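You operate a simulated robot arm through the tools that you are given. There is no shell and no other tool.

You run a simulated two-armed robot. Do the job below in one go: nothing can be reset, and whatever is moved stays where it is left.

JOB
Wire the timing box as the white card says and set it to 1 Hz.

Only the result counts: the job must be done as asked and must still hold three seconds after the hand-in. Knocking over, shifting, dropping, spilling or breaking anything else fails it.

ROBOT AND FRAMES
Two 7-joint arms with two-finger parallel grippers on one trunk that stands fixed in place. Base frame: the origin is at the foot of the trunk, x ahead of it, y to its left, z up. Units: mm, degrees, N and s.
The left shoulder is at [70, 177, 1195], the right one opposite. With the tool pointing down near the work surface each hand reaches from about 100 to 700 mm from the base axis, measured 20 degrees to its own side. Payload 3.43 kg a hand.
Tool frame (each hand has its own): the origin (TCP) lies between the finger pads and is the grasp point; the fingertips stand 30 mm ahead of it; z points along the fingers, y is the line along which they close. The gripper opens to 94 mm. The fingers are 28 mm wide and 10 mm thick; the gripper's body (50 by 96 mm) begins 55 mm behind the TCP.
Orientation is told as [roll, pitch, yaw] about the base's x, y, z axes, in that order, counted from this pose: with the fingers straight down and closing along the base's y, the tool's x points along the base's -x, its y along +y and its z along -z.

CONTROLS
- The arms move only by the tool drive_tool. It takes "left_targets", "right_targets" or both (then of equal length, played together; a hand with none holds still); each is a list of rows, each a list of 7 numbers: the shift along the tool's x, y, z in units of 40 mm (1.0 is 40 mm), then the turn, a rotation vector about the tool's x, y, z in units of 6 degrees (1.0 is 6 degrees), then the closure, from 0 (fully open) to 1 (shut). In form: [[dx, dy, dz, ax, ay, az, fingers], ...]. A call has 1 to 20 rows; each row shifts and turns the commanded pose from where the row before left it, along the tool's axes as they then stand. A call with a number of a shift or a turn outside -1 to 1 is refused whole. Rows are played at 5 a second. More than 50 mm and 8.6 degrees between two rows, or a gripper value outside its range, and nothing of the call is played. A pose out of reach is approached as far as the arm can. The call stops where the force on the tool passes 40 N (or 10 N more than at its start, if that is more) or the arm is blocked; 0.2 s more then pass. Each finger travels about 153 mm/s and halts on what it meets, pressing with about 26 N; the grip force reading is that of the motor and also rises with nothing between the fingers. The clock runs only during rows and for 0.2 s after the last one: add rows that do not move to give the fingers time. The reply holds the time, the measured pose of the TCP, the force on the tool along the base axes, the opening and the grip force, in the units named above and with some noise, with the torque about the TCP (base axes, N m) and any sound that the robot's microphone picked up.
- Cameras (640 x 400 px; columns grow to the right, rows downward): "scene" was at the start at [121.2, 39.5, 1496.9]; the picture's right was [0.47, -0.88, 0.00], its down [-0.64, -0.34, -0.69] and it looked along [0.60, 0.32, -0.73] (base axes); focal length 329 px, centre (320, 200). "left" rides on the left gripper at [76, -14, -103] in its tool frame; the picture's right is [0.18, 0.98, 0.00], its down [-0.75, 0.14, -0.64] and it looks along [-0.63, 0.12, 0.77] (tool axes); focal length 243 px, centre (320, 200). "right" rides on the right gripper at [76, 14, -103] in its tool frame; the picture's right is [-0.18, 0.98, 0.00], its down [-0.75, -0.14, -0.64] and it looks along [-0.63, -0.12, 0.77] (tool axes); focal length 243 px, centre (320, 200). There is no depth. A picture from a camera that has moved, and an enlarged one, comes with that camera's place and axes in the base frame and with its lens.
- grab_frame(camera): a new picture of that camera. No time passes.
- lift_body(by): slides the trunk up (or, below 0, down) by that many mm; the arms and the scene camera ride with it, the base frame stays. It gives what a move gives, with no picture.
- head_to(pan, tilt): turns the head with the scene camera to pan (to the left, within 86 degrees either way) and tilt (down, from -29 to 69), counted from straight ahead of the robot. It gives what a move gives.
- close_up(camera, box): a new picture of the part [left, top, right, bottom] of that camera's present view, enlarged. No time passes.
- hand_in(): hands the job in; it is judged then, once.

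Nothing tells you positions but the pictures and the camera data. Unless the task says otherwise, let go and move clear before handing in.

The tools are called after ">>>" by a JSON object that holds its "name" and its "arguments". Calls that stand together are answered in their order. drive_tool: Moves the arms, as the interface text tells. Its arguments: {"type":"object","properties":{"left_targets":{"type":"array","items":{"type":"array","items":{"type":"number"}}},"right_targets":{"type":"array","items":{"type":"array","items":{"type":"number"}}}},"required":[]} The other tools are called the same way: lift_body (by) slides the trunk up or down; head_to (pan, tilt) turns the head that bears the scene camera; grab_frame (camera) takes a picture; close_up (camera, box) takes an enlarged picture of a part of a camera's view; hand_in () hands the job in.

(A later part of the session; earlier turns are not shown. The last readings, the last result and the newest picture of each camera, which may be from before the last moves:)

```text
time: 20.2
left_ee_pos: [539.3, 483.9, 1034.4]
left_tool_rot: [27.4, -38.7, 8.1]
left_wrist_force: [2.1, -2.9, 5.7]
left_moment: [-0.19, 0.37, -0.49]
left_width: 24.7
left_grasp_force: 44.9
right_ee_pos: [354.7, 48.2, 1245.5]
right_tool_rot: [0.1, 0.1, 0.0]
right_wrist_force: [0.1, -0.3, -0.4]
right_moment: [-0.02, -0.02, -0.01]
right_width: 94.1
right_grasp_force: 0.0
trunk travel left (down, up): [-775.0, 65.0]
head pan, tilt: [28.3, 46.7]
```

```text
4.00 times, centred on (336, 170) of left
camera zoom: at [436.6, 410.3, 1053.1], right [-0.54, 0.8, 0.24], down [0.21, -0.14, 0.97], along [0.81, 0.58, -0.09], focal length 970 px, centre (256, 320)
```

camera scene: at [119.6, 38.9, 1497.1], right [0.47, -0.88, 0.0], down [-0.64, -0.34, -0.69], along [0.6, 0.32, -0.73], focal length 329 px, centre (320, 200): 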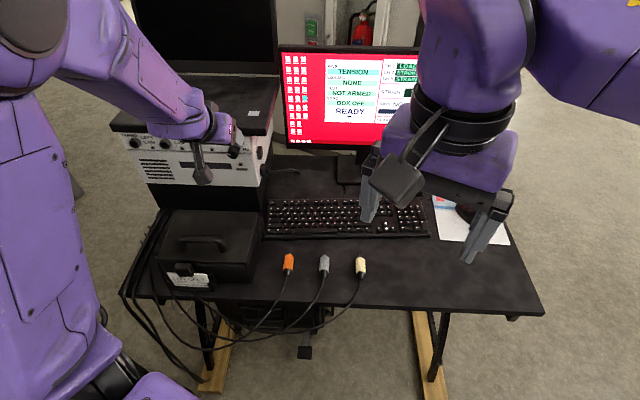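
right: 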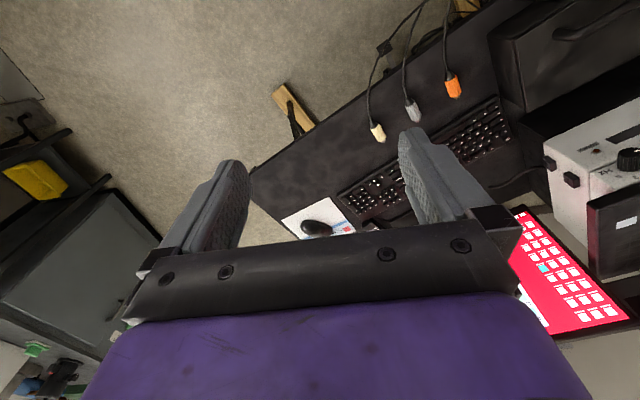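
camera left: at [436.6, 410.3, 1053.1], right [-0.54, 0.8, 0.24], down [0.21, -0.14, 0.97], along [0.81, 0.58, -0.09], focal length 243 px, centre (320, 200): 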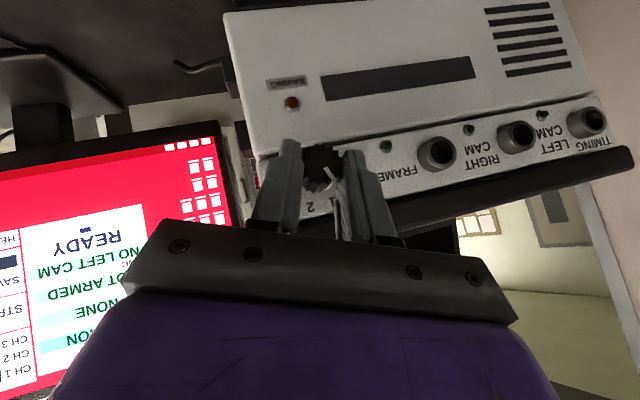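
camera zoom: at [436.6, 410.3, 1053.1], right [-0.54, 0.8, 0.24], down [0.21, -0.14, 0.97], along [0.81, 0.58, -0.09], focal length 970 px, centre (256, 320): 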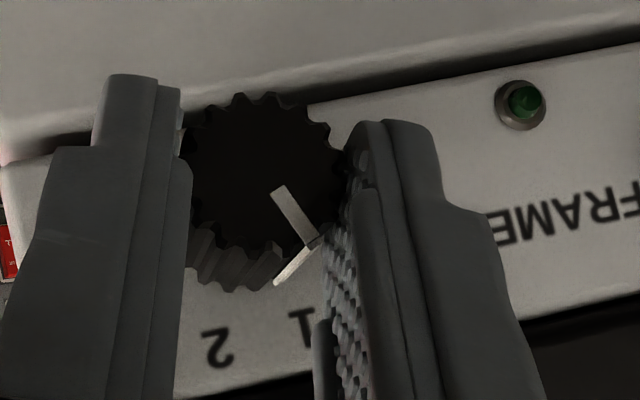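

The pointer moved with the gripper without slipping and should now be at the 1 mark. I'll release, back off along the fingers, and look.

>>> {"name": "drive_tool", "arguments": {"left_targets": [[0, 0, 0, 0, 0, 0, 0.6], [0, 0, 0, 0, 0, 0, 0.36], [0, 0, 0, 0, 0, 0, 0.36], [0, 0, -0.5, 0, 0, 0, 0.36], [0, 0, -0.7, 0, 0, 0, 0.36], [0, 0, -0.7, 0, 0, 0, 0.36], [0, 0, 0, 0, 0, 0, 0.36]]}}

>>> {"name": "grab_frame", "arguments": {"camera": "left"}}

>>> {"name": "close_up", "arguments": {"camera": "left", "box": [256, 90, 384, 170]}}

>>> {"name": "close_up", "arguments": {"camera": "scene", "box": [200, 40, 440, 190]}}

```text
time: 21.8
left_ee_pos: [502.2, 445.5, 1085.1]
left_tool_rot: [27.3, -38.7, 8.2]
left_wrist_force: [0.4, 0.1, 0.0]
left_moment: [0.01, -0.03, 0.0]
left_width: 60.1
left_grasp_force: 0.0
right_ee_pos: [356.6, 49.6, 1245.4]
right_tool_rot: [0.1, 0.1, -0.1]
right_wrist_force: [-0.1, 0.0, 0.1]
right_moment: [-0.01, -0.02, -0.04]
right_width: 93.9
right_grasp_force: 0.1
trunk travel left (down, up): [-775.0, 65.0]
head pan, tilt: [28.3, 46.7]
```

```text
taken
camera left: at [400.1, 371.8, 1104.5], right [-0.54, 0.81, 0.24], down [0.21, -0.14, 0.97], along [0.81, 0.58, -0.1], focal length 243 px, centre (320, 200)
```

left: 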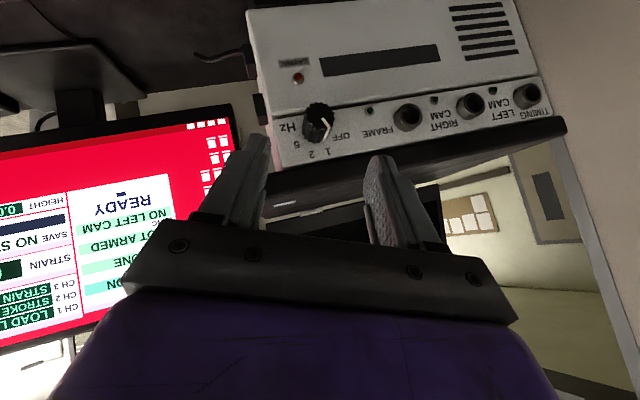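

```text
5.00 times, centred on (320, 130) of left
camera zoom: at [400.1, 371.8, 1104.5], right [-0.54, 0.81, 0.24], down [0.21, -0.14, 0.97], along [0.81, 0.58, -0.1], focal length 1213 px, centre (320, 550)
```

zoom: 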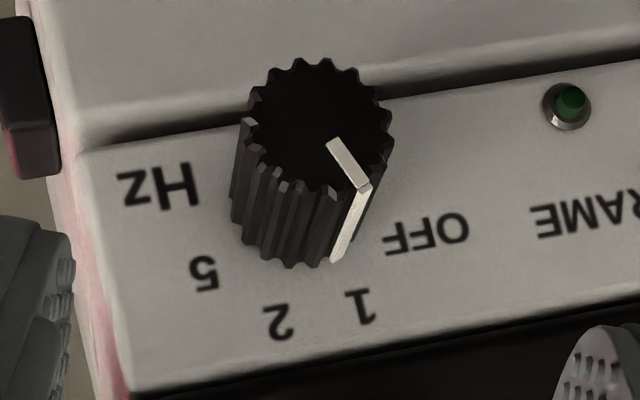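

```text
2.67 times, centred on (320, 115) of scene
camera zoom: at [121.8, 40.1, 1496.8], right [0.47, -0.88, 0.0], down [-0.64, -0.34, -0.68], along [0.6, 0.32, -0.73], focal length 878 px, centre (320, 427)
```

zoom: 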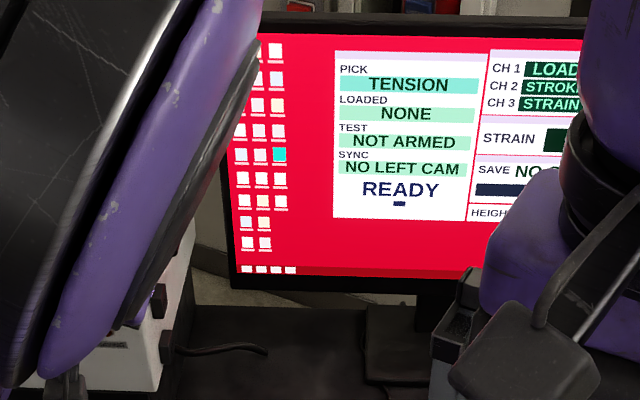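

The pointer now sits at 1 and the monitor reads NO LEFT CAM, so the box is on. Next are the plugs. I'll untwist and raise the left hand, and slide the right hand out to the right to clear the space and the view.

>>> {"name": "drive_tool", "arguments": {"left_targets": [[0, 0, -0.7, 0, 0, 0, 0.36], [0, 0, 0, 0.65, 0, -0.585, 0.36], [0, 0, 0, 0.65, 0, -0.585, 0.36], [0, 0, 0, 0.65, 0, -0.585, 0.36], [0, 0, 0, 0.65, 0, -0.585, 0.36], [0, 0, 0, 0, 0.944, 0, 0.36], [0, 0, 0, 0, 0.944, 0, 0.36], [0, 0, 0, 0, 0.944, 0, 0.36], [0, 0, 0, 0, 0, 0, 0.36]], "right_targets": [[0, -0.8, 0, 0, 0, 0, 0], [0, -0.8, 0, 0, 0, 0, 0], [0, -0.8, 0, 0, 0, 0, 0], [0, -0.8, 0, 0, 0, 0, 0], [0, -0.8, 0, 0, 0, 0, 0], [0, 0, 0, 0, 0, 0, 0], [0, 0, 0, 0, 0, 0, 0], [0, 0, 0, 0, 0, 0, 0], [0, 0, 0, 0, 0, 0, 0]]}}

>>> {"name": "grab_frame", "arguments": {"camera": "scene"}}

```text
time: 23.8
left_ee_pos: [488.9, 431.2, 1106.0]
left_tool_rot: [0.1, -24.9, 25.9]
left_wrist_force: [1.0, 0.6, 0.3]
left_moment: [0.03, 0.03, -0.02]
left_width: 60.1
left_grasp_force: 0.1
right_ee_pos: [354.7, -110.8, 1244.6]
right_tool_rot: [0.0, 0.1, 0.0]
right_wrist_force: [0.2, -0.3, -0.1]
right_moment: [0.02, 0.0, 0.02]
right_width: 94.0
right_grasp_force: 0.0
trunk travel left (down, up): [-775.0, 65.0]
head pan, tilt: [28.3, 46.7]
```

```text
taken
camera scene: at [121.3, 39.6, 1496.9], right [0.47, -0.88, 0.0], down [-0.64, -0.34, -0.69], along [0.6, 0.32, -0.73], focal length 329 px, centre (320, 200)
```

scene: 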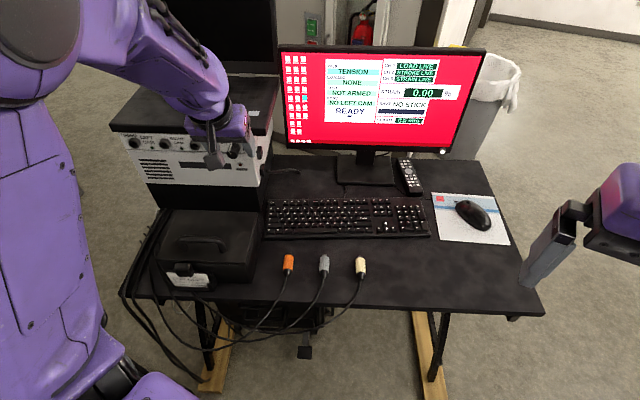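

The scene is clear now. I'll move the left hand to view the plugs from about 200 mm away.

>>> {"name": "drive_tool", "arguments": {"left_targets": [[0.632, -0.58, 0.306, 0, 0, 0, 0.36], [0.632, -0.58, 0.306, 0, 0, 0, 0.36], [0.632, -0.58, 0.306, 0, 0, 0, 0.36], [0.632, -0.58, 0.306, 0, 0, 0, 0.36], [0.632, -0.58, 0.306, 0, 0, 0, 0.36], [0.632, -0.58, 0.306, 0, 0, 0, 0.36], [0.632, -0.58, 0.306, 0, 0, 0, 0.36], [0.632, -0.58, 0.306, 0, 0, 0, 0.36], [0, 0, 0, 0, 0, 0, 0.36]]}}

>>> {"name": "grab_frame", "arguments": {"camera": "left"}}

>>> {"name": "grab_frame", "arguments": {"camera": "scene"}}

```text
time: 25.8
left_ee_pos: [449.9, 201.9, 941.2]
left_tool_rot: [-4.1, -23.8, 29.8]
left_wrist_force: [-0.4, -0.8, 0.0]
left_moment: [0.03, 0.0, 0.0]
left_width: 60.3
left_grasp_force: 0.0
left hand out of reach, approached as far as the arm can: row 8
right_ee_pos: [354.3, -110.6, 1243.9]
right_tool_rot: [0.0, 0.0, 0.0]
right_wrist_force: [-0.5, 0.9, 0.7]
right_moment: [-0.02, 0.04, 0.0]
right_width: 94.0
right_grasp_force: 0.0
trunk travel left (down, up): [-775.0, 65.0]
head pan, tilt: [28.3, 46.7]
```

```text
taken
camera left: at [355.7, 141.4, 1005.5], right [-0.61, 0.78, -0.14], down [0.29, 0.38, 0.88], along [0.74, 0.49, -0.45], focal length 243 px, centre (320, 200)
```

left: 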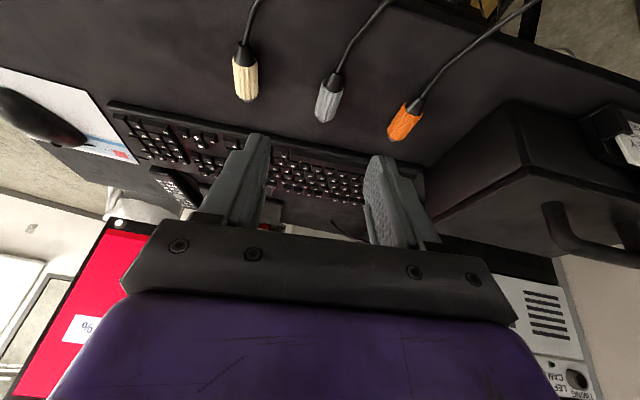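

```text
taken
camera scene: at [120.9, 39.3, 1496.9], right [0.47, -0.88, 0.0], down [-0.64, -0.34, -0.69], along [0.6, 0.32, -0.73], focal length 329 px, centre (320, 200)
```

scene: 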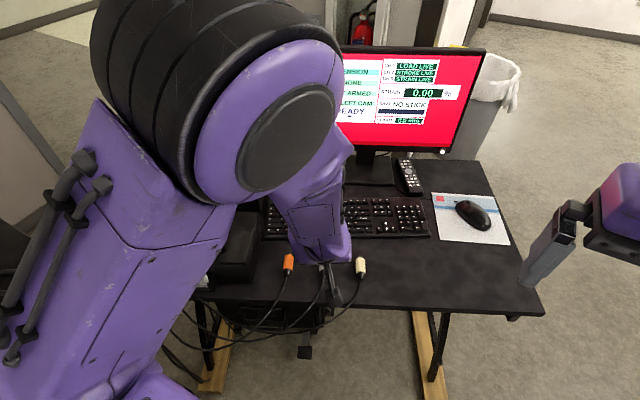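

I have a close view of all three plugs, although the arm was near a joint limit here. I'll zoom in to measure each plug's position and direction.

>>> {"name": "close_up", "arguments": {"camera": "left", "box": [210, 30, 338, 130]}}

>>> {"name": "close_up", "arguments": {"camera": "left", "box": [300, 60, 428, 160]}}

```text
4.00 times, centred on (274, 80) of left
camera zoom: at [355.7, 141.4, 1005.5], right [-0.61, 0.78, -0.14], down [0.29, 0.38, 0.88], along [0.74, 0.49, -0.45], focal length 970 px, centre (504, 680)
```

zoom: 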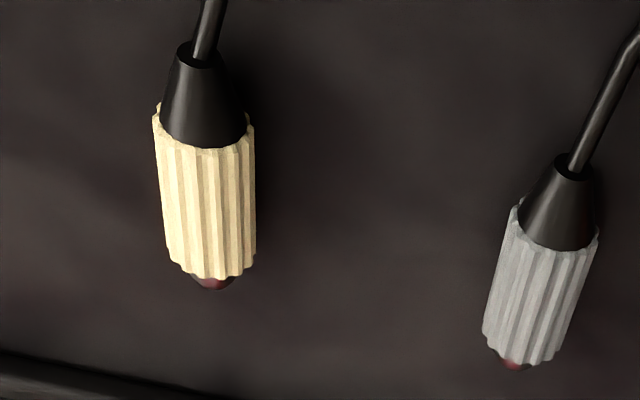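

```text
4.00 times, centred on (364, 110) of left
camera zoom: at [355.7, 141.4, 1005.5], right [-0.61, 0.78, -0.14], down [0.29, 0.38, 0.88], along [0.74, 0.49, -0.45], focal length 970 px, centre (144, 560)
```

zoom: 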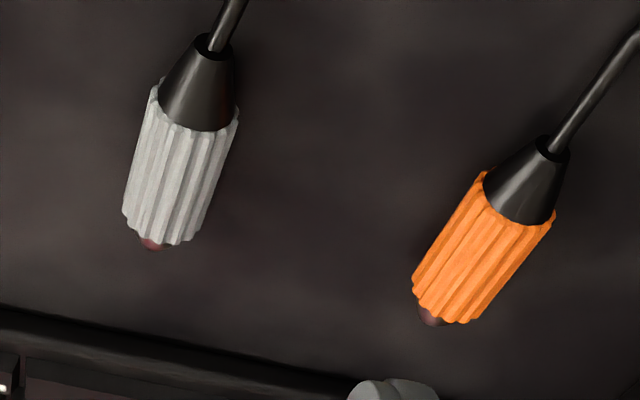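

The right hand's camera should also see the plugs from a very different angle, which will pin down their height. I'll take close-ups there.

>>> {"name": "grab_frame", "arguments": {"camera": "right"}}

>>> {"name": "close_up", "arguments": {"camera": "right", "box": [430, 60, 558, 140]}}

>>> {"name": "close_up", "arguments": {"camera": "scene", "box": [270, 240, 382, 310]}}

```text
taken
camera right: at [278.2, -96.4, 1346.9], right [0.18, 0.98, 0.0], down [0.75, -0.14, 0.64], along [0.63, -0.12, -0.77], focal length 243 px, centre (320, 200)
```

right: 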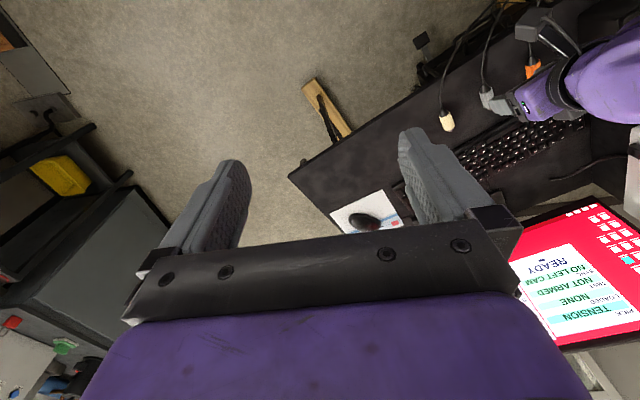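

```text
5.00 times, centred on (494, 100) of right
camera zoom: at [278.2, -96.4, 1346.9], right [0.18, 0.98, 0.0], down [0.75, -0.14, 0.64], along [0.63, -0.12, -0.77], focal length 1213 px, centre (-550, 700)
```

zoom: 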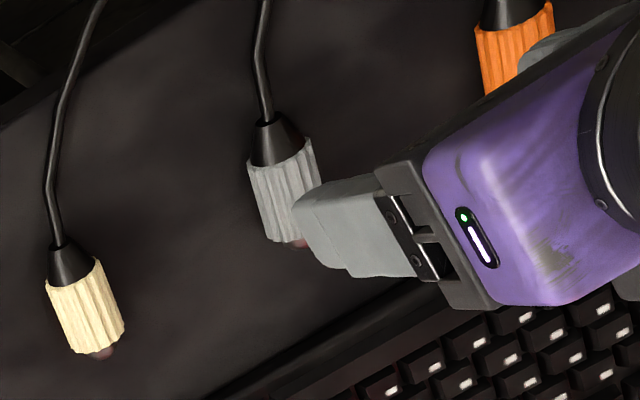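

```text
5.71 times, centred on (326, 275) of scene
camera zoom: at [120.9, 39.3, 1496.9], right [0.47, -0.88, 0.0], down [-0.64, -0.34, -0.69], along [0.6, 0.32, -0.73], focal length 1880 px, centre (286, -229)
```

zoom: 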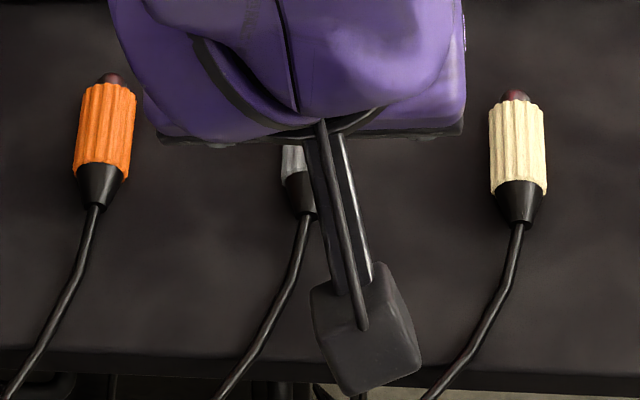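

All plugs lie along the panel normal (yaw about 26°) with their axes near z = 785: a 41 mm body, 17 mm boot and roughly 8 mm tip. Before picking one up, I'll test with the empty hand whether the far LEFT socket is reachable at 15° tilt, staying well above the case.

>>> {"name": "drive_tool", "arguments": {"left_targets": [[0, 0, -0.2, -0.683, 0, 0, 0.36], [0, 0, -0.2, 0, 0.733, 0, 0.36], [0, 0, -0.2, 0, 0.733, 0, 0.36], [0, 0, -0.2, 0.163, 0, 0.612, 0.36], [-0.327, 0.878, -0.127, 0, 0, 0, 0.36], [-0.327, 0.878, -0.127, 0, 0, 0, 0.36], [-0.327, 0.878, -0.127, 0, 0, 0, 0.36], [-0.327, 0.878, -0.127, 0, 0, 0, 0.36], [-0.327, 0.878, -0.127, 0, 0, 0, 0.36], [-0.327, 0.878, -0.127, 0, 0, 0, 0.36], [0, 0, 0, 0, 0, 0, 0.36]]}}

```text
time: 28.2
left_ee_pos: [418.3, 421.6, 1015.6]
left_tool_rot: [0.9, -17.5, 22.3]
left_wrist_force: [-0.7, 1.1, 0.0]
left_moment: [0.04, -0.01, 0.02]
left_width: 60.0
left_grasp_force: 0.1
left hand out of reach, approached as far as the arm can: row 1
right_ee_pos: [354.0, -109.5, 1245.0]
right_tool_rot: [-0.1, 0.0, 0.0]
right_wrist_force: [-0.4, -0.7, -0.6]
right_moment: [0.0, 0.02, -0.01]
right_width: 93.8
right_grasp_force: 0.0
trunk travel left (down, up): [-775.0, 65.0]
head pan, tilt: [28.3, 46.7]
```

Halfway there. I'll correct the orientation and continue to the standoff in front of the LEFT socket.

>>> {"name": "drive_tool", "arguments": {"left_targets": [[0, 0, 0, -0.01, 0.417, -0.595, 0.36], [-0.304, 0.878, -0.042, 0, 0, 0, 0.36], [-0.304, 0.878, -0.042, 0, 0, 0, 0.36], [-0.304, 0.878, -0.042, 0, 0, 0, 0.36], [-0.304, 0.878, -0.042, 0, 0, 0, 0.36], [-0.304, 0.878, -0.042, 0, 0, 0, 0.36], [-0.304, 0.878, -0.042, 0, 0, 0, 0.36], [-0.304, 0.878, -0.042, 0, 0, 0, 0.36], [0, 0, 0, 0, 0, 0, 0.36]]}}

>>> {"name": "grab_frame", "arguments": {"camera": "left"}}

>>> {"name": "grab_frame", "arguments": {"camera": "scene"}}

```text
time: 30.2
left_ee_pos: [448.6, 597.0, 976.4]
left_tool_rot: [0.3, -15.3, 26.3]
left_wrist_force: [-0.2, -0.5, 0.0]
left_moment: [0.0, -0.02, 0.06]
left_width: 60.0
left_grasp_force: 0.1
left hand out of reach, approached as far as the arm can: row 3, 4, 5, 6, 7, 8
right_ee_pos: [354.4, -111.9, 1244.6]
right_tool_rot: [0.0, 0.1, 0.0]
right_wrist_force: [-0.3, 0.2, 0.8]
right_moment: [0.03, 0.01, -0.02]
right_width: 94.0
right_grasp_force: 0.1
trunk travel left (down, up): [-775.0, 65.0]
head pan, tilt: [28.3, 46.7]
```

```text
taken
camera left: at [365.2, 540.7, 1054.9], right [-0.59, 0.8, -0.04], down [0.44, 0.37, 0.82], along [0.67, 0.47, -0.57], focal length 243 px, centre (320, 200)
```

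left: 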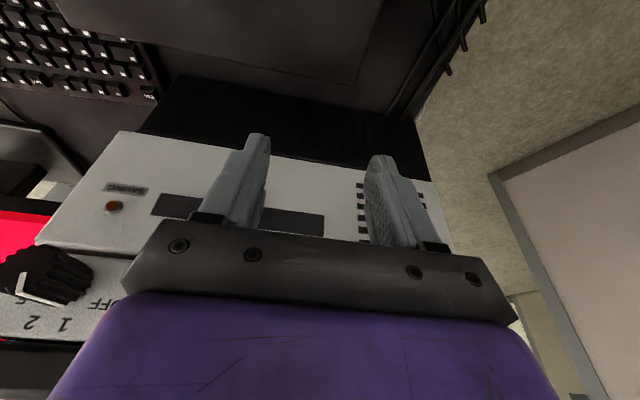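

```text
taken
camera scene: at [121.0, 38.3, 1496.9], right [0.47, -0.88, 0.0], down [-0.64, -0.34, -0.69], along [0.6, 0.32, -0.73], focal length 329 px, centre (320, 200)
```

scene: 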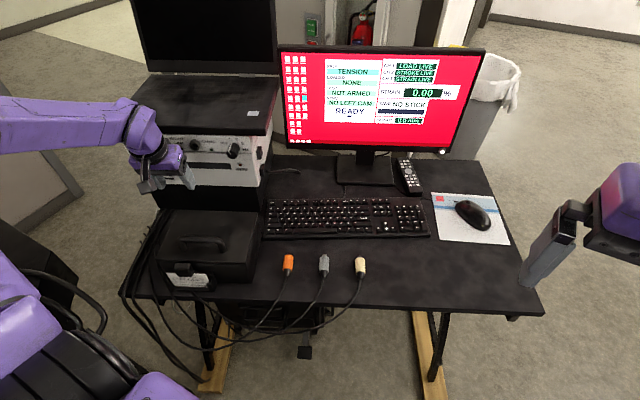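

That target was out of reach and the hand drifted to (449, 597, 976), though the force readings show no contact. I'll back away from the box to the pose that worked before, at −38° pitch, and probe the leftward reach from there.

>>> {"name": "drive_tool", "arguments": {"left_targets": [[0.22, 0.025, -0.705, 0, 0, 0, 0.36], [0.22, 0.025, -0.705, 0, 0, 0, 0.36], [0.22, 0.025, -0.705, 0, 0, 0, 0.36], [0.22, 0.025, -0.705, 0, 0, 0, 0.36], [0, 0, 0, 0, -0.96, 0, 0.36], [0, 0, 0, 0, -0.96, 0, 0.36], [0, 0, 0, 0, -0.96, 0, 0.36], [0, 0, 0, 0, -0.96, 0, 0.36], [0, 0, 0, 0, 0, 0, 0.36]]}}

>>> {"name": "grab_frame", "arguments": {"camera": "scene"}}

```text
time: 32.2
left_ee_pos: [436.5, 536.0, 1022.0]
left_tool_rot: [-0.2, -38.0, 25.9]
left_wrist_force: [-0.5, -0.3, 0.8]
left_moment: [-0.02, -0.03, 0.02]
left_width: 60.4
left_grasp_force: 0.0
left hand out of reach, approached as far as the arm can: row 1, 2, 3, 4
right_ee_pos: [354.8, -110.6, 1244.9]
right_tool_rot: [0.0, 0.1, -0.1]
right_wrist_force: [0.2, -0.6, -0.4]
right_moment: [-0.01, 0.0, 0.01]
right_width: 94.0
right_grasp_force: 0.0
trunk travel left (down, up): [-775.0, 65.0]
head pan, tilt: [28.3, 46.7]
```

```text
taken
camera scene: at [120.9, 39.8, 1496.9], right [0.47, -0.88, 0.0], down [-0.64, -0.34, -0.69], along [0.6, 0.32, -0.73], focal length 329 px, centre (320, 200)
```

scene: 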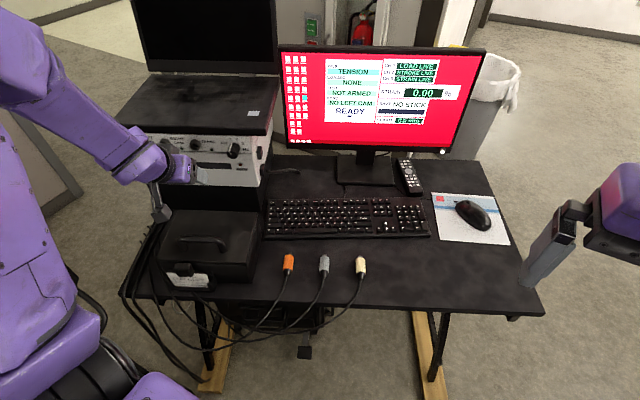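

The geometry suggests the wrist was nearly at full extension. Since a plug can roll about its own axis, I can insert with the hand leaning to the right (rolled about the plug axis), which keeps the wrist closer. I'll test that with the empty hand: retract, set about 20° tilt and roll +30° about the panel normal.

>>> {"name": "drive_tool", "arguments": {"left_targets": [[0, 0, -0.8, 0, 0, 0, 0.36], [0, 0, -0.8, 0, 0, 0, 0.36], [0, 0, 0, 0, 1, 0, 0.36], [0, 0, 0, 0, 1, 0, 0.36], [0, 0, 0, 0, 1, 0, 0.36], [0, 0, 0, -0.94, 0, 0.342, 0.36], [0, 0, 0, -0.94, 0, 0.342, 0.36], [0, 0, 0, -0.94, 0, 0.342, 0.36], [0, 0, 0, -0.94, 0, 0.342, 0.36], [0, 0, 0, -0.94, 0, 0.342, 0.36], [0, 0, 0, 0, 0, 0, 0.36]]}}

```text
time: 34.6
left_ee_pos: [401.7, 520.3, 1069.8]
left_tool_rot: [31.1, -17.4, 15.9]
left_wrist_force: [0.4, 0.9, -0.1]
left_moment: [-0.02, 0.03, 0.0]
left_width: 60.3
left_grasp_force: 0.1
right_ee_pos: [354.8, -109.5, 1245.6]
right_tool_rot: [0.0, 0.0, 0.0]
right_wrist_force: [0.7, -0.9, -0.3]
right_moment: [0.02, -0.01, -0.01]
right_width: 94.2
right_grasp_force: 0.1
trunk travel left (down, up): [-775.0, 65.0]
head pan, tilt: [28.3, 46.7]
```

No reach warnings in that orientation. I'll move to the standoff in front of the LEFT socket.

>>> {"name": "drive_tool", "arguments": {"left_targets": [[-0.085, 0.573, 0.443, 0, 0, 0, 0.36], [-0.085, 0.573, 0.443, 0, 0, 0, 0.36], [-0.085, 0.573, 0.443, 0, 0, 0, 0.36], [-0.085, 0.573, 0.443, 0, 0, 0, 0.36], [-0.085, 0.573, 0.443, 0, 0, 0, 0.36], [0, 0, 0, 0, 0, 0, 0.36]]}}

>>> {"name": "grab_frame", "arguments": {"camera": "left"}}

>>> {"name": "grab_frame", "arguments": {"camera": "scene"}}

```text
time: 36.0
left_ee_pos: [384.0, 661.7, 1062.6]
left_tool_rot: [31.7, -17.4, 15.7]
left_wrist_force: [-0.8, 0.3, 1.4]
left_moment: [0.03, 0.0, -0.01]
left_width: 60.1
left_grasp_force: 0.0
right_ee_pos: [355.3, -112.1, 1245.0]
right_tool_rot: [0.1, 0.1, 0.0]
right_wrist_force: [-0.1, -0.4, -1.0]
right_moment: [-0.01, -0.01, 0.0]
right_width: 94.0
right_grasp_force: 0.1
trunk travel left (down, up): [-775.0, 65.0]
head pan, tilt: [28.3, 46.7]
```

```text
taken
camera left: at [309.3, 573.0, 1116.5], right [-0.54, 0.72, 0.44], down [0.57, -0.06, 0.82], along [0.61, 0.69, -0.38], focal length 243 px, centre (320, 200)
```

left: 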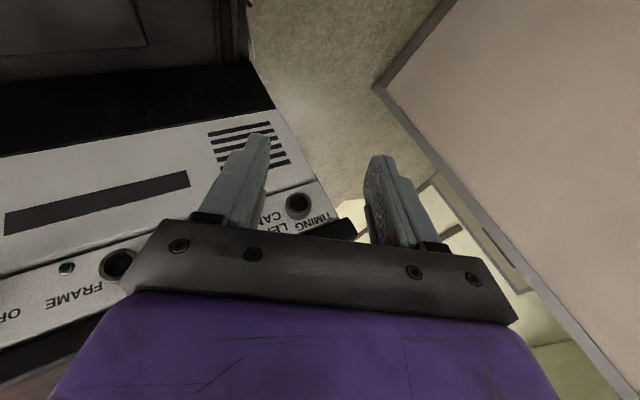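

```text
taken
camera scene: at [121.3, 38.0, 1496.9], right [0.47, -0.88, 0.0], down [-0.64, -0.34, -0.69], along [0.6, 0.32, -0.73], focal length 329 px, centre (320, 200)
```

scene: 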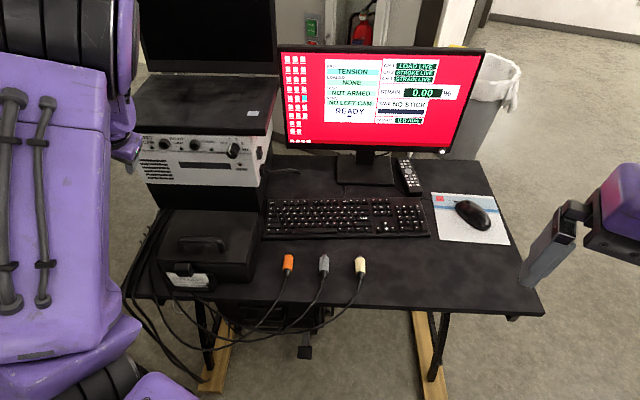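

The standoff is reachable. I'll close the fingers to about plug width and check the full insertion depth with the empty hand, in two steps.

>>> {"name": "drive_tool", "arguments": {"left_targets": [[0, 0, 0, 0, 0, 0, 0.72], [-0.563, -0.154, 0.648, 0, 0, 0, 0.72], [0, 0, 0, 0, 0, 0, 0.72]]}}

>>> {"name": "grab_frame", "arguments": {"camera": "left"}}

```text
time: 36.8
left_ee_pos: [410.5, 676.8, 1044.6]
left_tool_rot: [31.5, -17.3, 15.7]
left_wrist_force: [-0.4, -0.5, -0.1]
left_moment: [-0.04, -0.02, -0.01]
left_width: 26.5
left_grasp_force: 0.0
right_ee_pos: [354.9, -111.7, 1245.2]
right_tool_rot: [0.0, -0.1, 0.0]
right_wrist_force: [0.0, -0.7, 0.1]
right_moment: [0.0, 0.01, 0.0]
right_width: 94.0
right_grasp_force: 0.1
trunk travel left (down, up): [-775.0, 65.0]
head pan, tilt: [28.3, 46.7]
```

```text
taken
camera left: at [335.2, 588.1, 1098.4], right [-0.54, 0.72, 0.44], down [0.57, -0.06, 0.82], along [0.61, 0.69, -0.38], focal length 243 px, centre (320, 200)
```

left: 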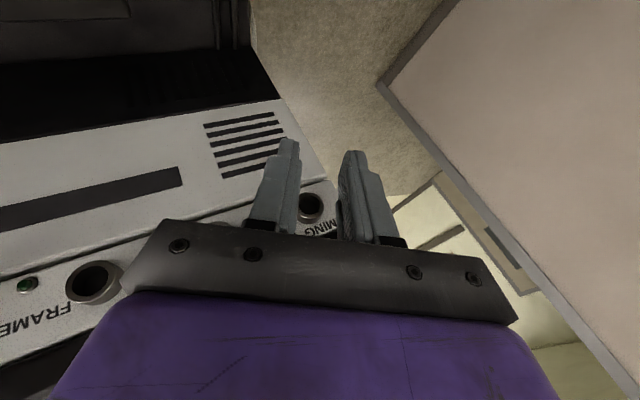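

The socket appears exactly where my model predicts, within about 1–2 mm. I'll advance the last 30 mm as the reach check.

>>> {"name": "drive_tool", "arguments": {"left_targets": [[-0.353, 0, 0.128, 0, 0, 0, 0.72], [-0.353, 0, 0.128, 0, 0, 0, 0.72], [0, 0, 0, 0, 0, 0, 0.72]]}}

>>> {"name": "grab_frame", "arguments": {"camera": "left"}}

```text
time: 37.6
left_ee_pos: [437.0, 690.1, 1045.7]
left_tool_rot: [31.4, -17.3, 15.8]
left_wrist_force: [0.6, 0.1, 0.3]
left_moment: [-0.02, -0.01, -0.02]
left_width: 26.3
left_grasp_force: 0.1
right_ee_pos: [354.8, -112.3, 1245.5]
right_tool_rot: [0.1, 0.0, 0.0]
right_wrist_force: [0.5, 0.1, 0.0]
right_moment: [-0.01, 0.0, 0.0]
right_width: 94.2
right_grasp_force: 0.1
trunk travel left (down, up): [-775.0, 65.0]
head pan, tilt: [28.3, 46.7]
```

```text
taken
camera left: at [361.9, 601.6, 1099.2], right [-0.54, 0.72, 0.44], down [0.57, -0.06, 0.82], along [0.61, 0.69, -0.38], focal length 243 px, centre (320, 200)
```

left: 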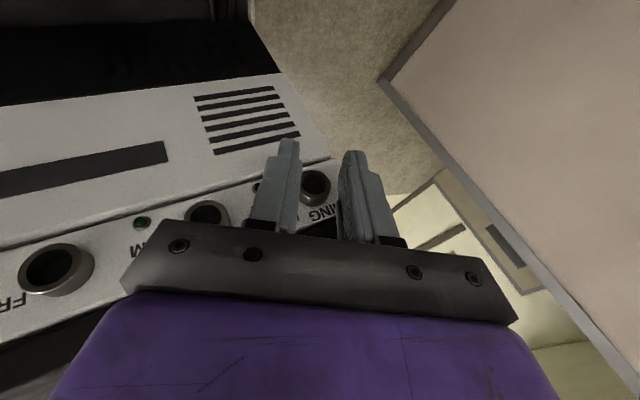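

Full depth at the LEFT socket is reachable without contact. While I'm this close, I'll take a close-up of the socket to refine its position.

>>> {"name": "close_up", "arguments": {"camera": "left", "box": [260, 140, 388, 220]}}

>>> {"name": "close_up", "arguments": {"camera": "left", "box": [0, 180, 256, 340]}}

```text
5.00 times, centred on (324, 180) of left
camera zoom: at [361.9, 601.6, 1099.2], right [-0.54, 0.72, 0.44], down [0.57, -0.06, 0.82], along [0.61, 0.69, -0.38], focal length 1213 px, centre (300, 300)
```

zoom: 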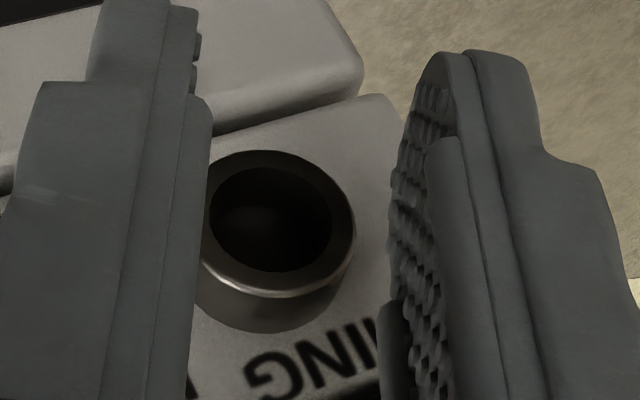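

```text
2.50 times, centred on (128, 260) of left
camera zoom: at [361.9, 601.6, 1099.2], right [-0.54, 0.72, 0.44], down [0.57, -0.06, 0.82], along [0.61, 0.69, -0.38], focal length 606 px, centre (800, 50)
```

zoom: 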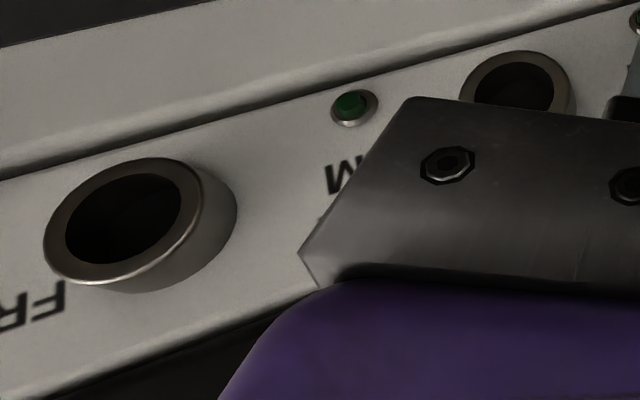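

S1 matches to about 1 mm. The plugs are at lateral coordinate L = −82 (orange), 11 (grey) and 101.5 (cream), with axes near z = 785 and shoulders near n = 593. I'll retreat from the panel and untwist, then go for the grey plug.

>>> {"name": "drive_tool", "arguments": {"left_targets": [[0.88, 0, -0.32, 0, 0, 0, 0.36], [0.88, 0, -0.32, 0, 0, 0, 0.36], [0, 0, -0.5, 0.94, 0, -0.342, 0.36], [0, 0, 0, 0.94, 0, -0.342, 0.36], [0, -0.6, 0, 0.94, 0, -0.342, 0.36], [0, -0.6, 0, 0.94, 0, -0.342, 0.36], [0, -0.6, 0, 0.94, 0, -0.342, 0.36], [0, -0.6, 0, 0, 0, 0, 0.36], [0, 0, 0, 0, 0, 0, 0.36]]}}

```text
time: 39.6
left_ee_pos: [407.9, 563.5, 1046.4]
left_tool_rot: [-0.1, -20.1, 26.0]
left_wrist_force: [0.1, -0.6, -0.5]
left_moment: [-0.03, 0.03, 0.02]
left_width: 60.0
left_grasp_force: 0.2
right_ee_pos: [354.1, -111.4, 1244.6]
right_tool_rot: [0.0, 0.1, -0.1]
right_wrist_force: [-0.5, 0.1, -0.5]
right_moment: [-0.01, 0.02, -0.02]
right_width: 94.1
right_grasp_force: 0.1
trunk travel left (down, up): [-775.0, 65.0]
head pan, tilt: [28.3, 46.7]
```

Orientation is exactly [0, −20, 26]. I'll travel to a hover 100 mm above the grey plug.

>>> {"name": "drive_tool", "arguments": {"left_targets": [[0.245, -0.8465, 0.2765, 0, 0, 0, 0.36], [0.245, -0.8465, 0.2765, 0, 0, 0, 0.36], [0.245, -0.8465, 0.2765, 0, 0, 0, 0.36], [0.245, -0.8465, 0.2765, 0, 0, 0, 0.36], [0.245, -0.8465, 0.2765, 0, 0, 0, 0.36], [0.245, -0.8465, 0.2765, 0, 0, 0, 0.36], [0.245, -0.8465, 0.2765, 0, 0, 0, 0.36], [0.245, -0.8465, 0.2765, 0, 0, 0, 0.36], [0.245, -0.8465, 0.2765, 0, 0, 0, 0.36], [0.245, -0.8465, 0.2765, 0, 0, 0, 0.36], [0, 0, 0, 0, 0, 0, 0.36]]}}

>>> {"name": "grab_frame", "arguments": {"camera": "left"}}

>>> {"name": "grab_frame", "arguments": {"camera": "right"}}

```text
time: 42.0
left_ee_pos: [509.3, 233.8, 907.3]
left_tool_rot: [-0.1, -20.0, 26.0]
left_wrist_force: [-0.1, 0.6, -0.2]
left_moment: [0.0, -0.01, 0.0]
left_width: 60.2
left_grasp_force: 0.0
right_ee_pos: [353.7, -110.5, 1245.3]
right_tool_rot: [0.0, -0.1, -0.1]
right_wrist_force: [0.0, 0.0, 0.3]
right_moment: [-0.01, -0.01, -0.01]
right_width: 94.2
right_grasp_force: 0.0
trunk travel left (down, up): [-775.0, 65.0]
head pan, tilt: [28.3, 46.7]
```

```text
taken
camera left: at [419.4, 175.3, 978.8], right [-0.59, 0.81, -0.06], down [0.38, 0.34, 0.86], along [0.72, 0.48, -0.5], focal length 243 px, centre (320, 200)
```

left: 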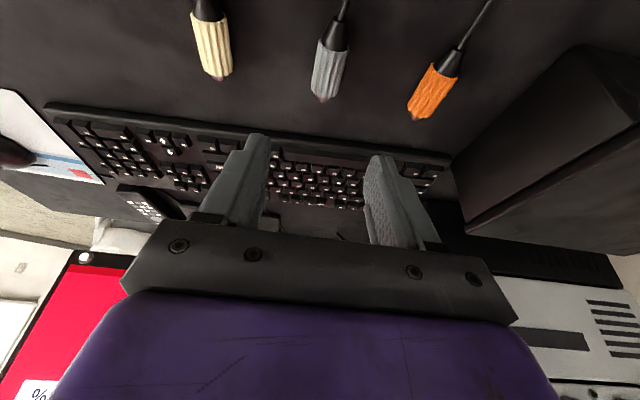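

```text
taken
camera right: at [278.1, -95.7, 1347.0], right [0.18, 0.98, 0.0], down [0.75, -0.14, 0.64], along [0.63, -0.12, -0.77], focal length 243 px, centre (320, 200)
```

right: 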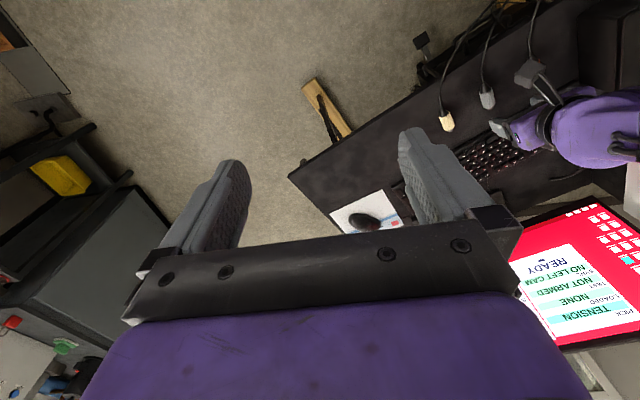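

The hover was reached cleanly and the grey plug projects where I expect it. I'll take a close-up to refine its exact pose before descending.

>>> {"name": "close_up", "arguments": {"camera": "left", "box": [266, 0, 394, 120]}}

>>> {"name": "close_up", "arguments": {"camera": "right", "box": [430, 60, 558, 140]}}

```text
3.33 times, centred on (330, 60) of left
camera zoom: at [419.4, 175.3, 978.8], right [-0.59, 0.81, -0.06], down [0.38, 0.34, 0.86], along [0.72, 0.48, -0.5], focal length 809 px, centre (287, 667)
```

zoom: 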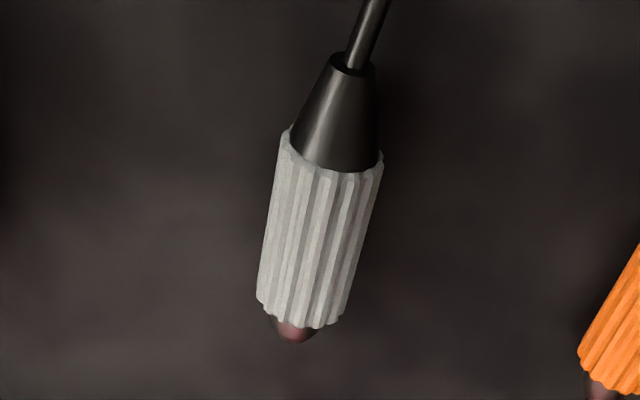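

```text
5.00 times, centred on (494, 100) of right
camera zoom: at [278.1, -95.7, 1347.0], right [0.18, 0.98, 0.0], down [0.75, -0.14, 0.64], along [0.63, -0.12, -0.77], focal length 1213 px, centre (-550, 700)
```

zoom: 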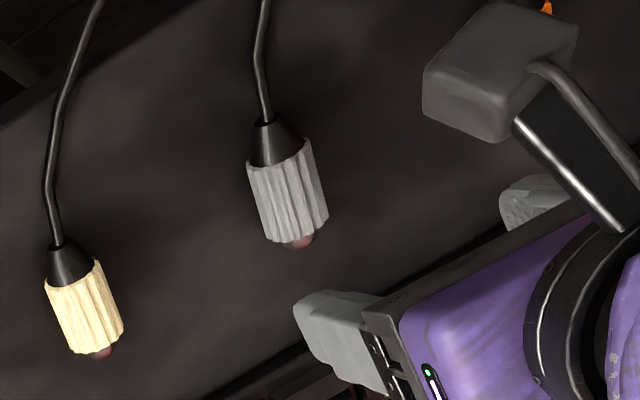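

Grey plug refined: axis L ≈ 11, z ≈ 785.5, shoulder n ≈ 594, about 24 mm in diameter, with the desk near z = 773. I'll descend to straddle it, stopping with the fingertips about 4 mm above the desk.

>>> {"name": "drive_tool", "arguments": {"left_targets": [[0.279, 0.0167, 0.757, 0, 0, 0, 0.36], [0.279, 0.0167, 0.757, 0, 0, 0, 0.36], [0.14, 0.0083, 0.378, 0, 0, 0, 0.36], [0.14, 0.0083, 0.378, 0, 0, 0, 0.36], [0, 0, 0, 0, 0, 0, 0.36]]}}

>>> {"name": "grab_frame", "arguments": {"camera": "left"}}

>>> {"name": "close_up", "arguments": {"camera": "right", "box": [430, 60, 558, 140]}}

```text
time: 43.2
left_ee_pos: [507.1, 237.1, 813.2]
left_tool_rot: [0.0, -20.0, 26.0]
left_wrist_force: [0.2, -0.4, -0.2]
left_moment: [0.01, 0.0, 0.0]
left_width: 60.3
left_grasp_force: 0.1
right_ee_pos: [354.2, -110.9, 1244.6]
right_tool_rot: [0.0, 0.0, 0.0]
right_wrist_force: [0.5, -0.7, -0.2]
right_moment: [-0.02, -0.01, -0.01]
right_width: 94.0
right_grasp_force: 0.1
trunk travel left (down, up): [-775.0, 65.0]
head pan, tilt: [28.3, 46.7]
```

```text
taken
camera left: at [417.1, 178.1, 883.0], right [-0.59, 0.81, -0.06], down [0.38, 0.34, 0.86], along [0.72, 0.48, -0.5], focal length 243 px, centre (320, 200)
```

left: 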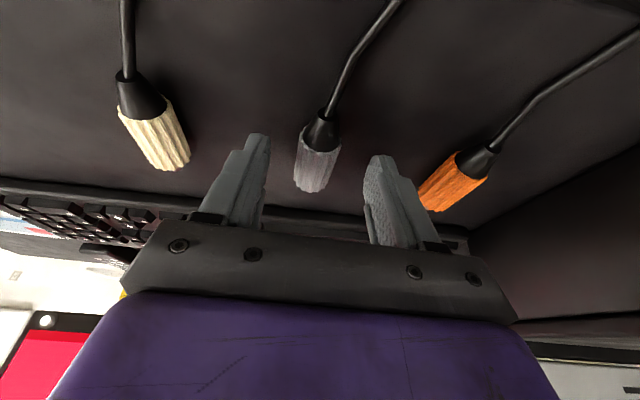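

```text
5.00 times, centred on (494, 100) of right
camera zoom: at [278.2, -96.4, 1346.9], right [0.18, 0.98, 0.0], down [0.75, -0.14, 0.64], along [0.63, -0.12, -0.77], focal length 1213 px, centre (-550, 700)
```

zoom: 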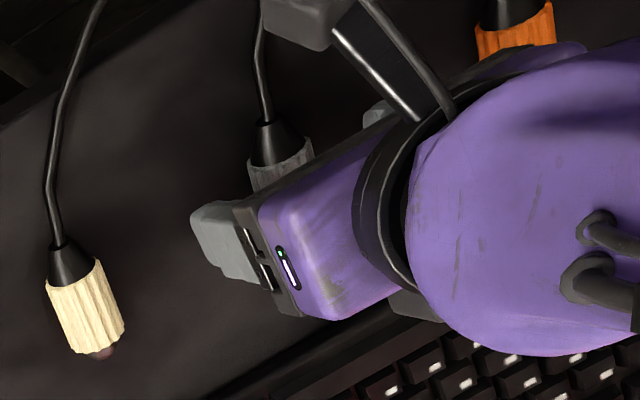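

The plug is centred between the fingers, but I'm about 3 mm higher than intended. I'll lower 3.5 mm and close the gripper gently.

>>> {"name": "drive_tool", "arguments": {"left_targets": [[0.03, 0, 0.085, 0, 0, 0, 0.36], [0, 0, 0, 0, 0, 0, 0.36], [0, 0, 0, 0, 0, 0, 0.5], [0, 0, 0, 0, 0, 0, 0.62], [0, 0, 0, 0, 0, 0, 0.72], [0, 0, 0, 0, 0, 0, 0.82], [0, 0, 0, 0, 0, 0, 0.92], [0, 0, 0, 0, 0, 0, 0.92]]}}

>>> {"name": "grab_frame", "arguments": {"camera": "left"}}

```text
time: 45.0
left_ee_pos: [507.3, 236.2, 809.0]
left_tool_rot: [-0.1, -20.0, 25.9]
left_wrist_force: [-0.3, -0.4, 0.8]
left_moment: [-0.02, 0.0, 0.0]
left_width: 21.9
left_grasp_force: 26.6
right_ee_pos: [355.3, -111.0, 1244.1]
right_tool_rot: [0.0, 0.0, -0.2]
right_wrist_force: [0.1, -0.5, 0.3]
right_moment: [0.01, -0.01, -0.01]
right_width: 94.1
right_grasp_force: 0.1
trunk travel left (down, up): [-775.0, 65.0]
head pan, tilt: [28.3, 46.7]
```

```text
taken
camera left: at [417.3, 177.1, 879.3], right [-0.59, 0.81, -0.06], down [0.38, 0.34, 0.86], along [0.72, 0.48, -0.5], focal length 243 px, centre (320, 200)
```

left: 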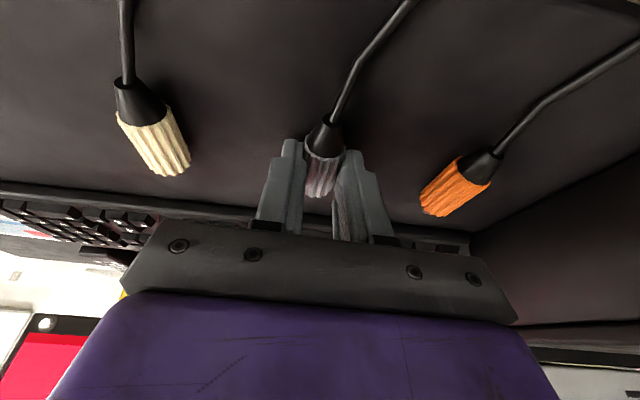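

The grey plug is gripped at a width of 21.9 mm. I'll lift it straight up 60 mm and check that it stays put in the fingers.

>>> {"name": "drive_tool", "arguments": {"left_targets": [[-0.171, 0, -0.47, 0, 0, 0, 0.92], [-0.171, 0, -0.47, 0, 0, 0, 0.92], [-0.171, 0, -0.47, 0, 0, 0, 0.92], [0, 0, 0, 0, 0, 0, 0.92]]}}

>>> {"name": "grab_frame", "arguments": {"camera": "left"}}

>>> {"name": "close_up", "arguments": {"camera": "left", "box": [250, 100, 390, 250]}}

>>> {"name": "close_up", "arguments": {"camera": "right", "box": [400, 20, 560, 140]}}

```text
time: 46.0
left_ee_pos: [507.5, 236.2, 867.6]
left_tool_rot: [0.0, -20.0, 25.9]
left_wrist_force: [-0.4, 0.5, -1.3]
left_moment: [0.01, -0.03, 0.0]
left_width: 22.2
left_grasp_force: 26.1
right_ee_pos: [355.8, -112.5, 1244.5]
right_tool_rot: [0.0, 0.1, -0.1]
right_wrist_force: [-0.3, -0.2, -1.2]
right_moment: [0.01, 0.0, 0.02]
right_width: 94.2
right_grasp_force: 0.2
trunk travel left (down, up): [-775.0, 65.0]
head pan, tilt: [28.3, 46.7]
```

```text
taken
camera left: at [418.5, 177.7, 938.1], right [-0.59, 0.81, -0.06], down [0.38, 0.34, 0.86], along [0.72, 0.48, -0.5], focal length 243 px, centre (320, 200)
```

left: 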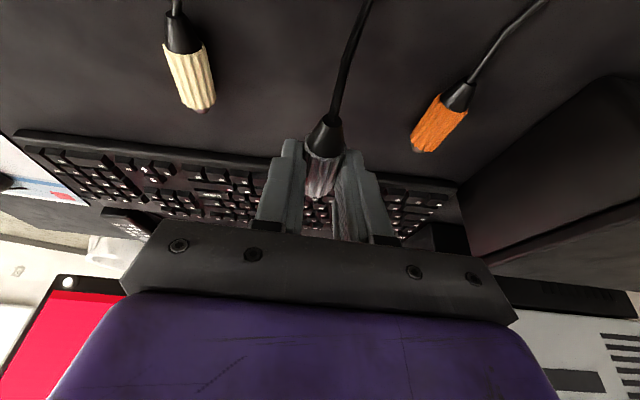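

```text
2.67 times, centred on (320, 175) of left
camera zoom: at [418.5, 177.7, 938.1], right [-0.59, 0.81, -0.06], down [0.38, 0.34, 0.86], along [0.72, 0.48, -0.5], focal length 647 px, centre (320, 267)
```

zoom: 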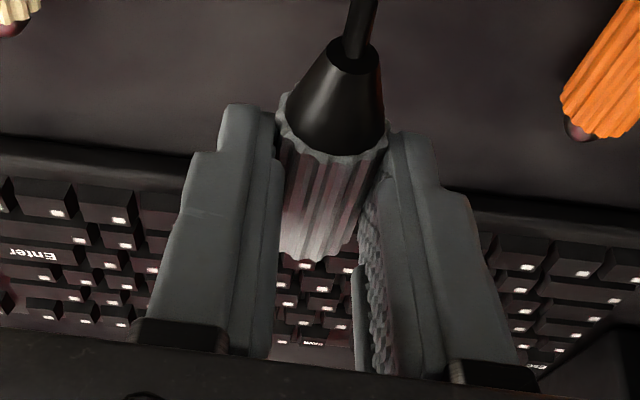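

```text
3.33 times, centred on (480, 80) of right
camera zoom: at [278.6, -96.5, 1346.8], right [0.18, 0.98, 0.0], down [0.75, -0.14, 0.64], along [0.63, -0.12, -0.77], focal length 809 px, centre (-213, 600)
```

zoom: 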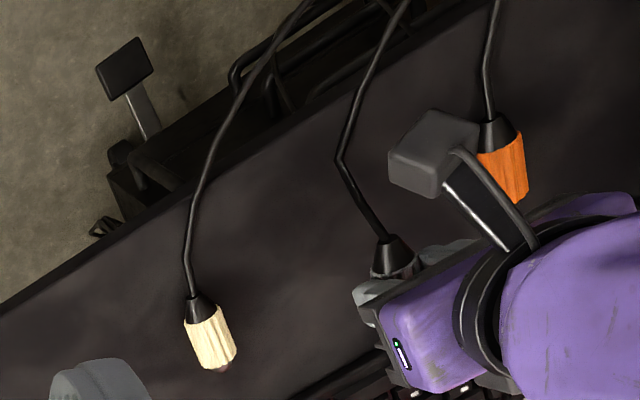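

The plug is held. I'll check from the scene camera whether it sits straight in the fingers.

>>> {"name": "grab_frame", "arguments": {"camera": "scene"}}

>>> {"name": "close_up", "arguments": {"camera": "scene", "box": [270, 210, 382, 280]}}

>>> {"name": "close_up", "arguments": {"camera": "left", "box": [288, 105, 352, 210]}}

```text
taken
camera scene: at [121.4, 39.3, 1496.9], right [0.47, -0.88, 0.0], down [-0.64, -0.34, -0.69], along [0.6, 0.32, -0.73], focal length 329 px, centre (320, 200)
```

scene: 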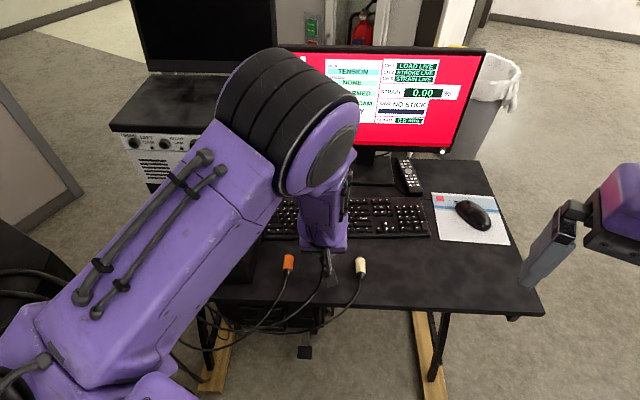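

```text
5.71 times, centred on (326, 245) of scene
camera zoom: at [121.4, 39.3, 1496.9], right [0.47, -0.88, 0.0], down [-0.64, -0.34, -0.69], along [0.6, 0.32, -0.73], focal length 1880 px, centre (286, -57)
```

zoom: 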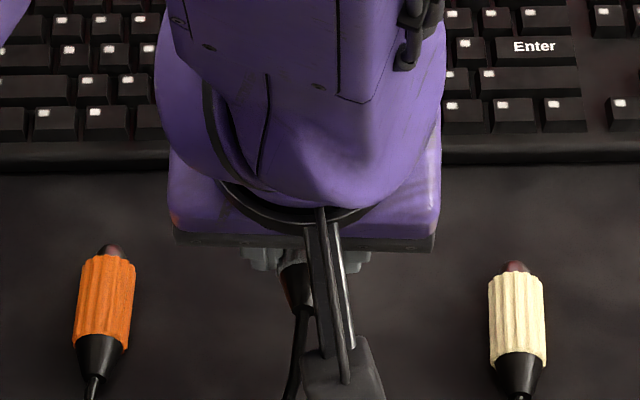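

```text
3.81 times, centred on (320, 158) of left
camera zoom: at [418.5, 177.7, 938.1], right [-0.59, 0.81, -0.06], down [0.38, 0.34, 0.86], along [0.72, 0.48, -0.5], focal length 924 px, centre (320, 362)
```

zoom: 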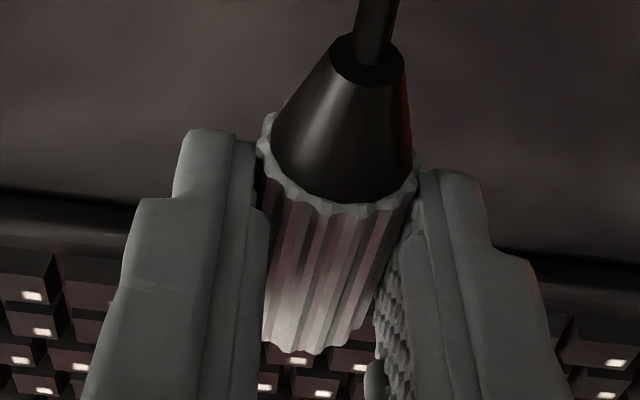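

The plug looks pitched nose-down by a few degrees in the grip, which I can compensate for at the socket. I'll raise it well above everything and carry it left toward the panel, watching for any cable force.

>>> {"name": "drive_tool", "arguments": {"left_targets": [[-0.304, 0, -0.836, 0, 0, 0, 0.92], [-0.304, 0, -0.836, 0, 0, 0, 0.92], [-0.304, 0, -0.836, 0, 0, 0, 0.92], [-0.304, 0, -0.836, 0, 0, 0, 0.92], [-0.304, 0, -0.836, 0, 0, 0, 0.92], [0, 0, 0, 0, 0, 0, 0.92]]}}

>>> {"name": "grab_frame", "arguments": {"camera": "scene"}}

>>> {"name": "grab_frame", "arguments": {"camera": "left"}}

```text
time: 47.4
left_ee_pos: [508.2, 236.0, 1043.9]
left_tool_rot: [0.0, -20.0, 26.0]
left_wrist_force: [0.5, 0.6, 0.4]
left_moment: [-0.01, 0.01, 0.0]
left_width: 21.9
left_grasp_force: 26.1
right_ee_pos: [355.3, -111.6, 1244.8]
right_tool_rot: [0.1, 0.1, -0.1]
right_wrist_force: [-0.1, -0.4, -0.2]
right_moment: [0.0, 0.01, -0.04]
right_width: 94.1
right_grasp_force: 0.1
trunk travel left (down, up): [-775.0, 65.0]
head pan, tilt: [28.3, 46.7]
```

```text
taken
camera scene: at [122.0, 39.3, 1496.8], right [0.47, -0.88, 0.0], down [-0.64, -0.34, -0.68], along [0.6, 0.32, -0.73], focal length 329 px, centre (320, 200)
```

scene: 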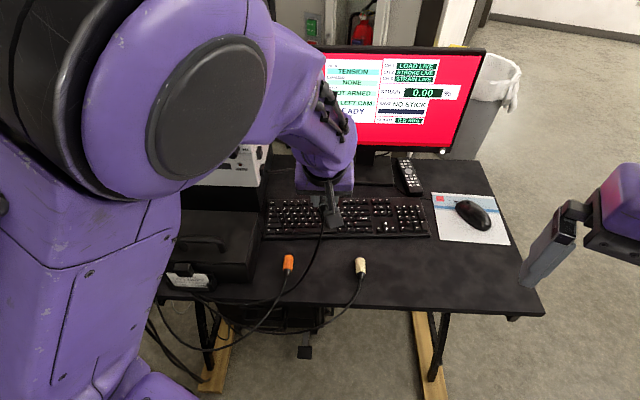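

```text
taken
camera left: at [417.9, 176.5, 1115.2], right [-0.59, 0.81, -0.06], down [0.38, 0.34, 0.86], along [0.72, 0.48, -0.5], focal length 243 px, centre (320, 200)
```

left: 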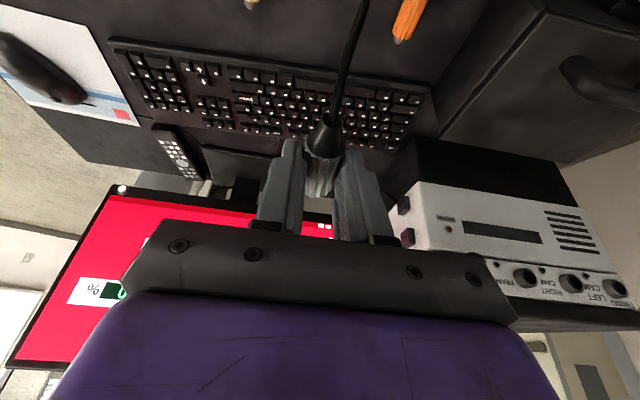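

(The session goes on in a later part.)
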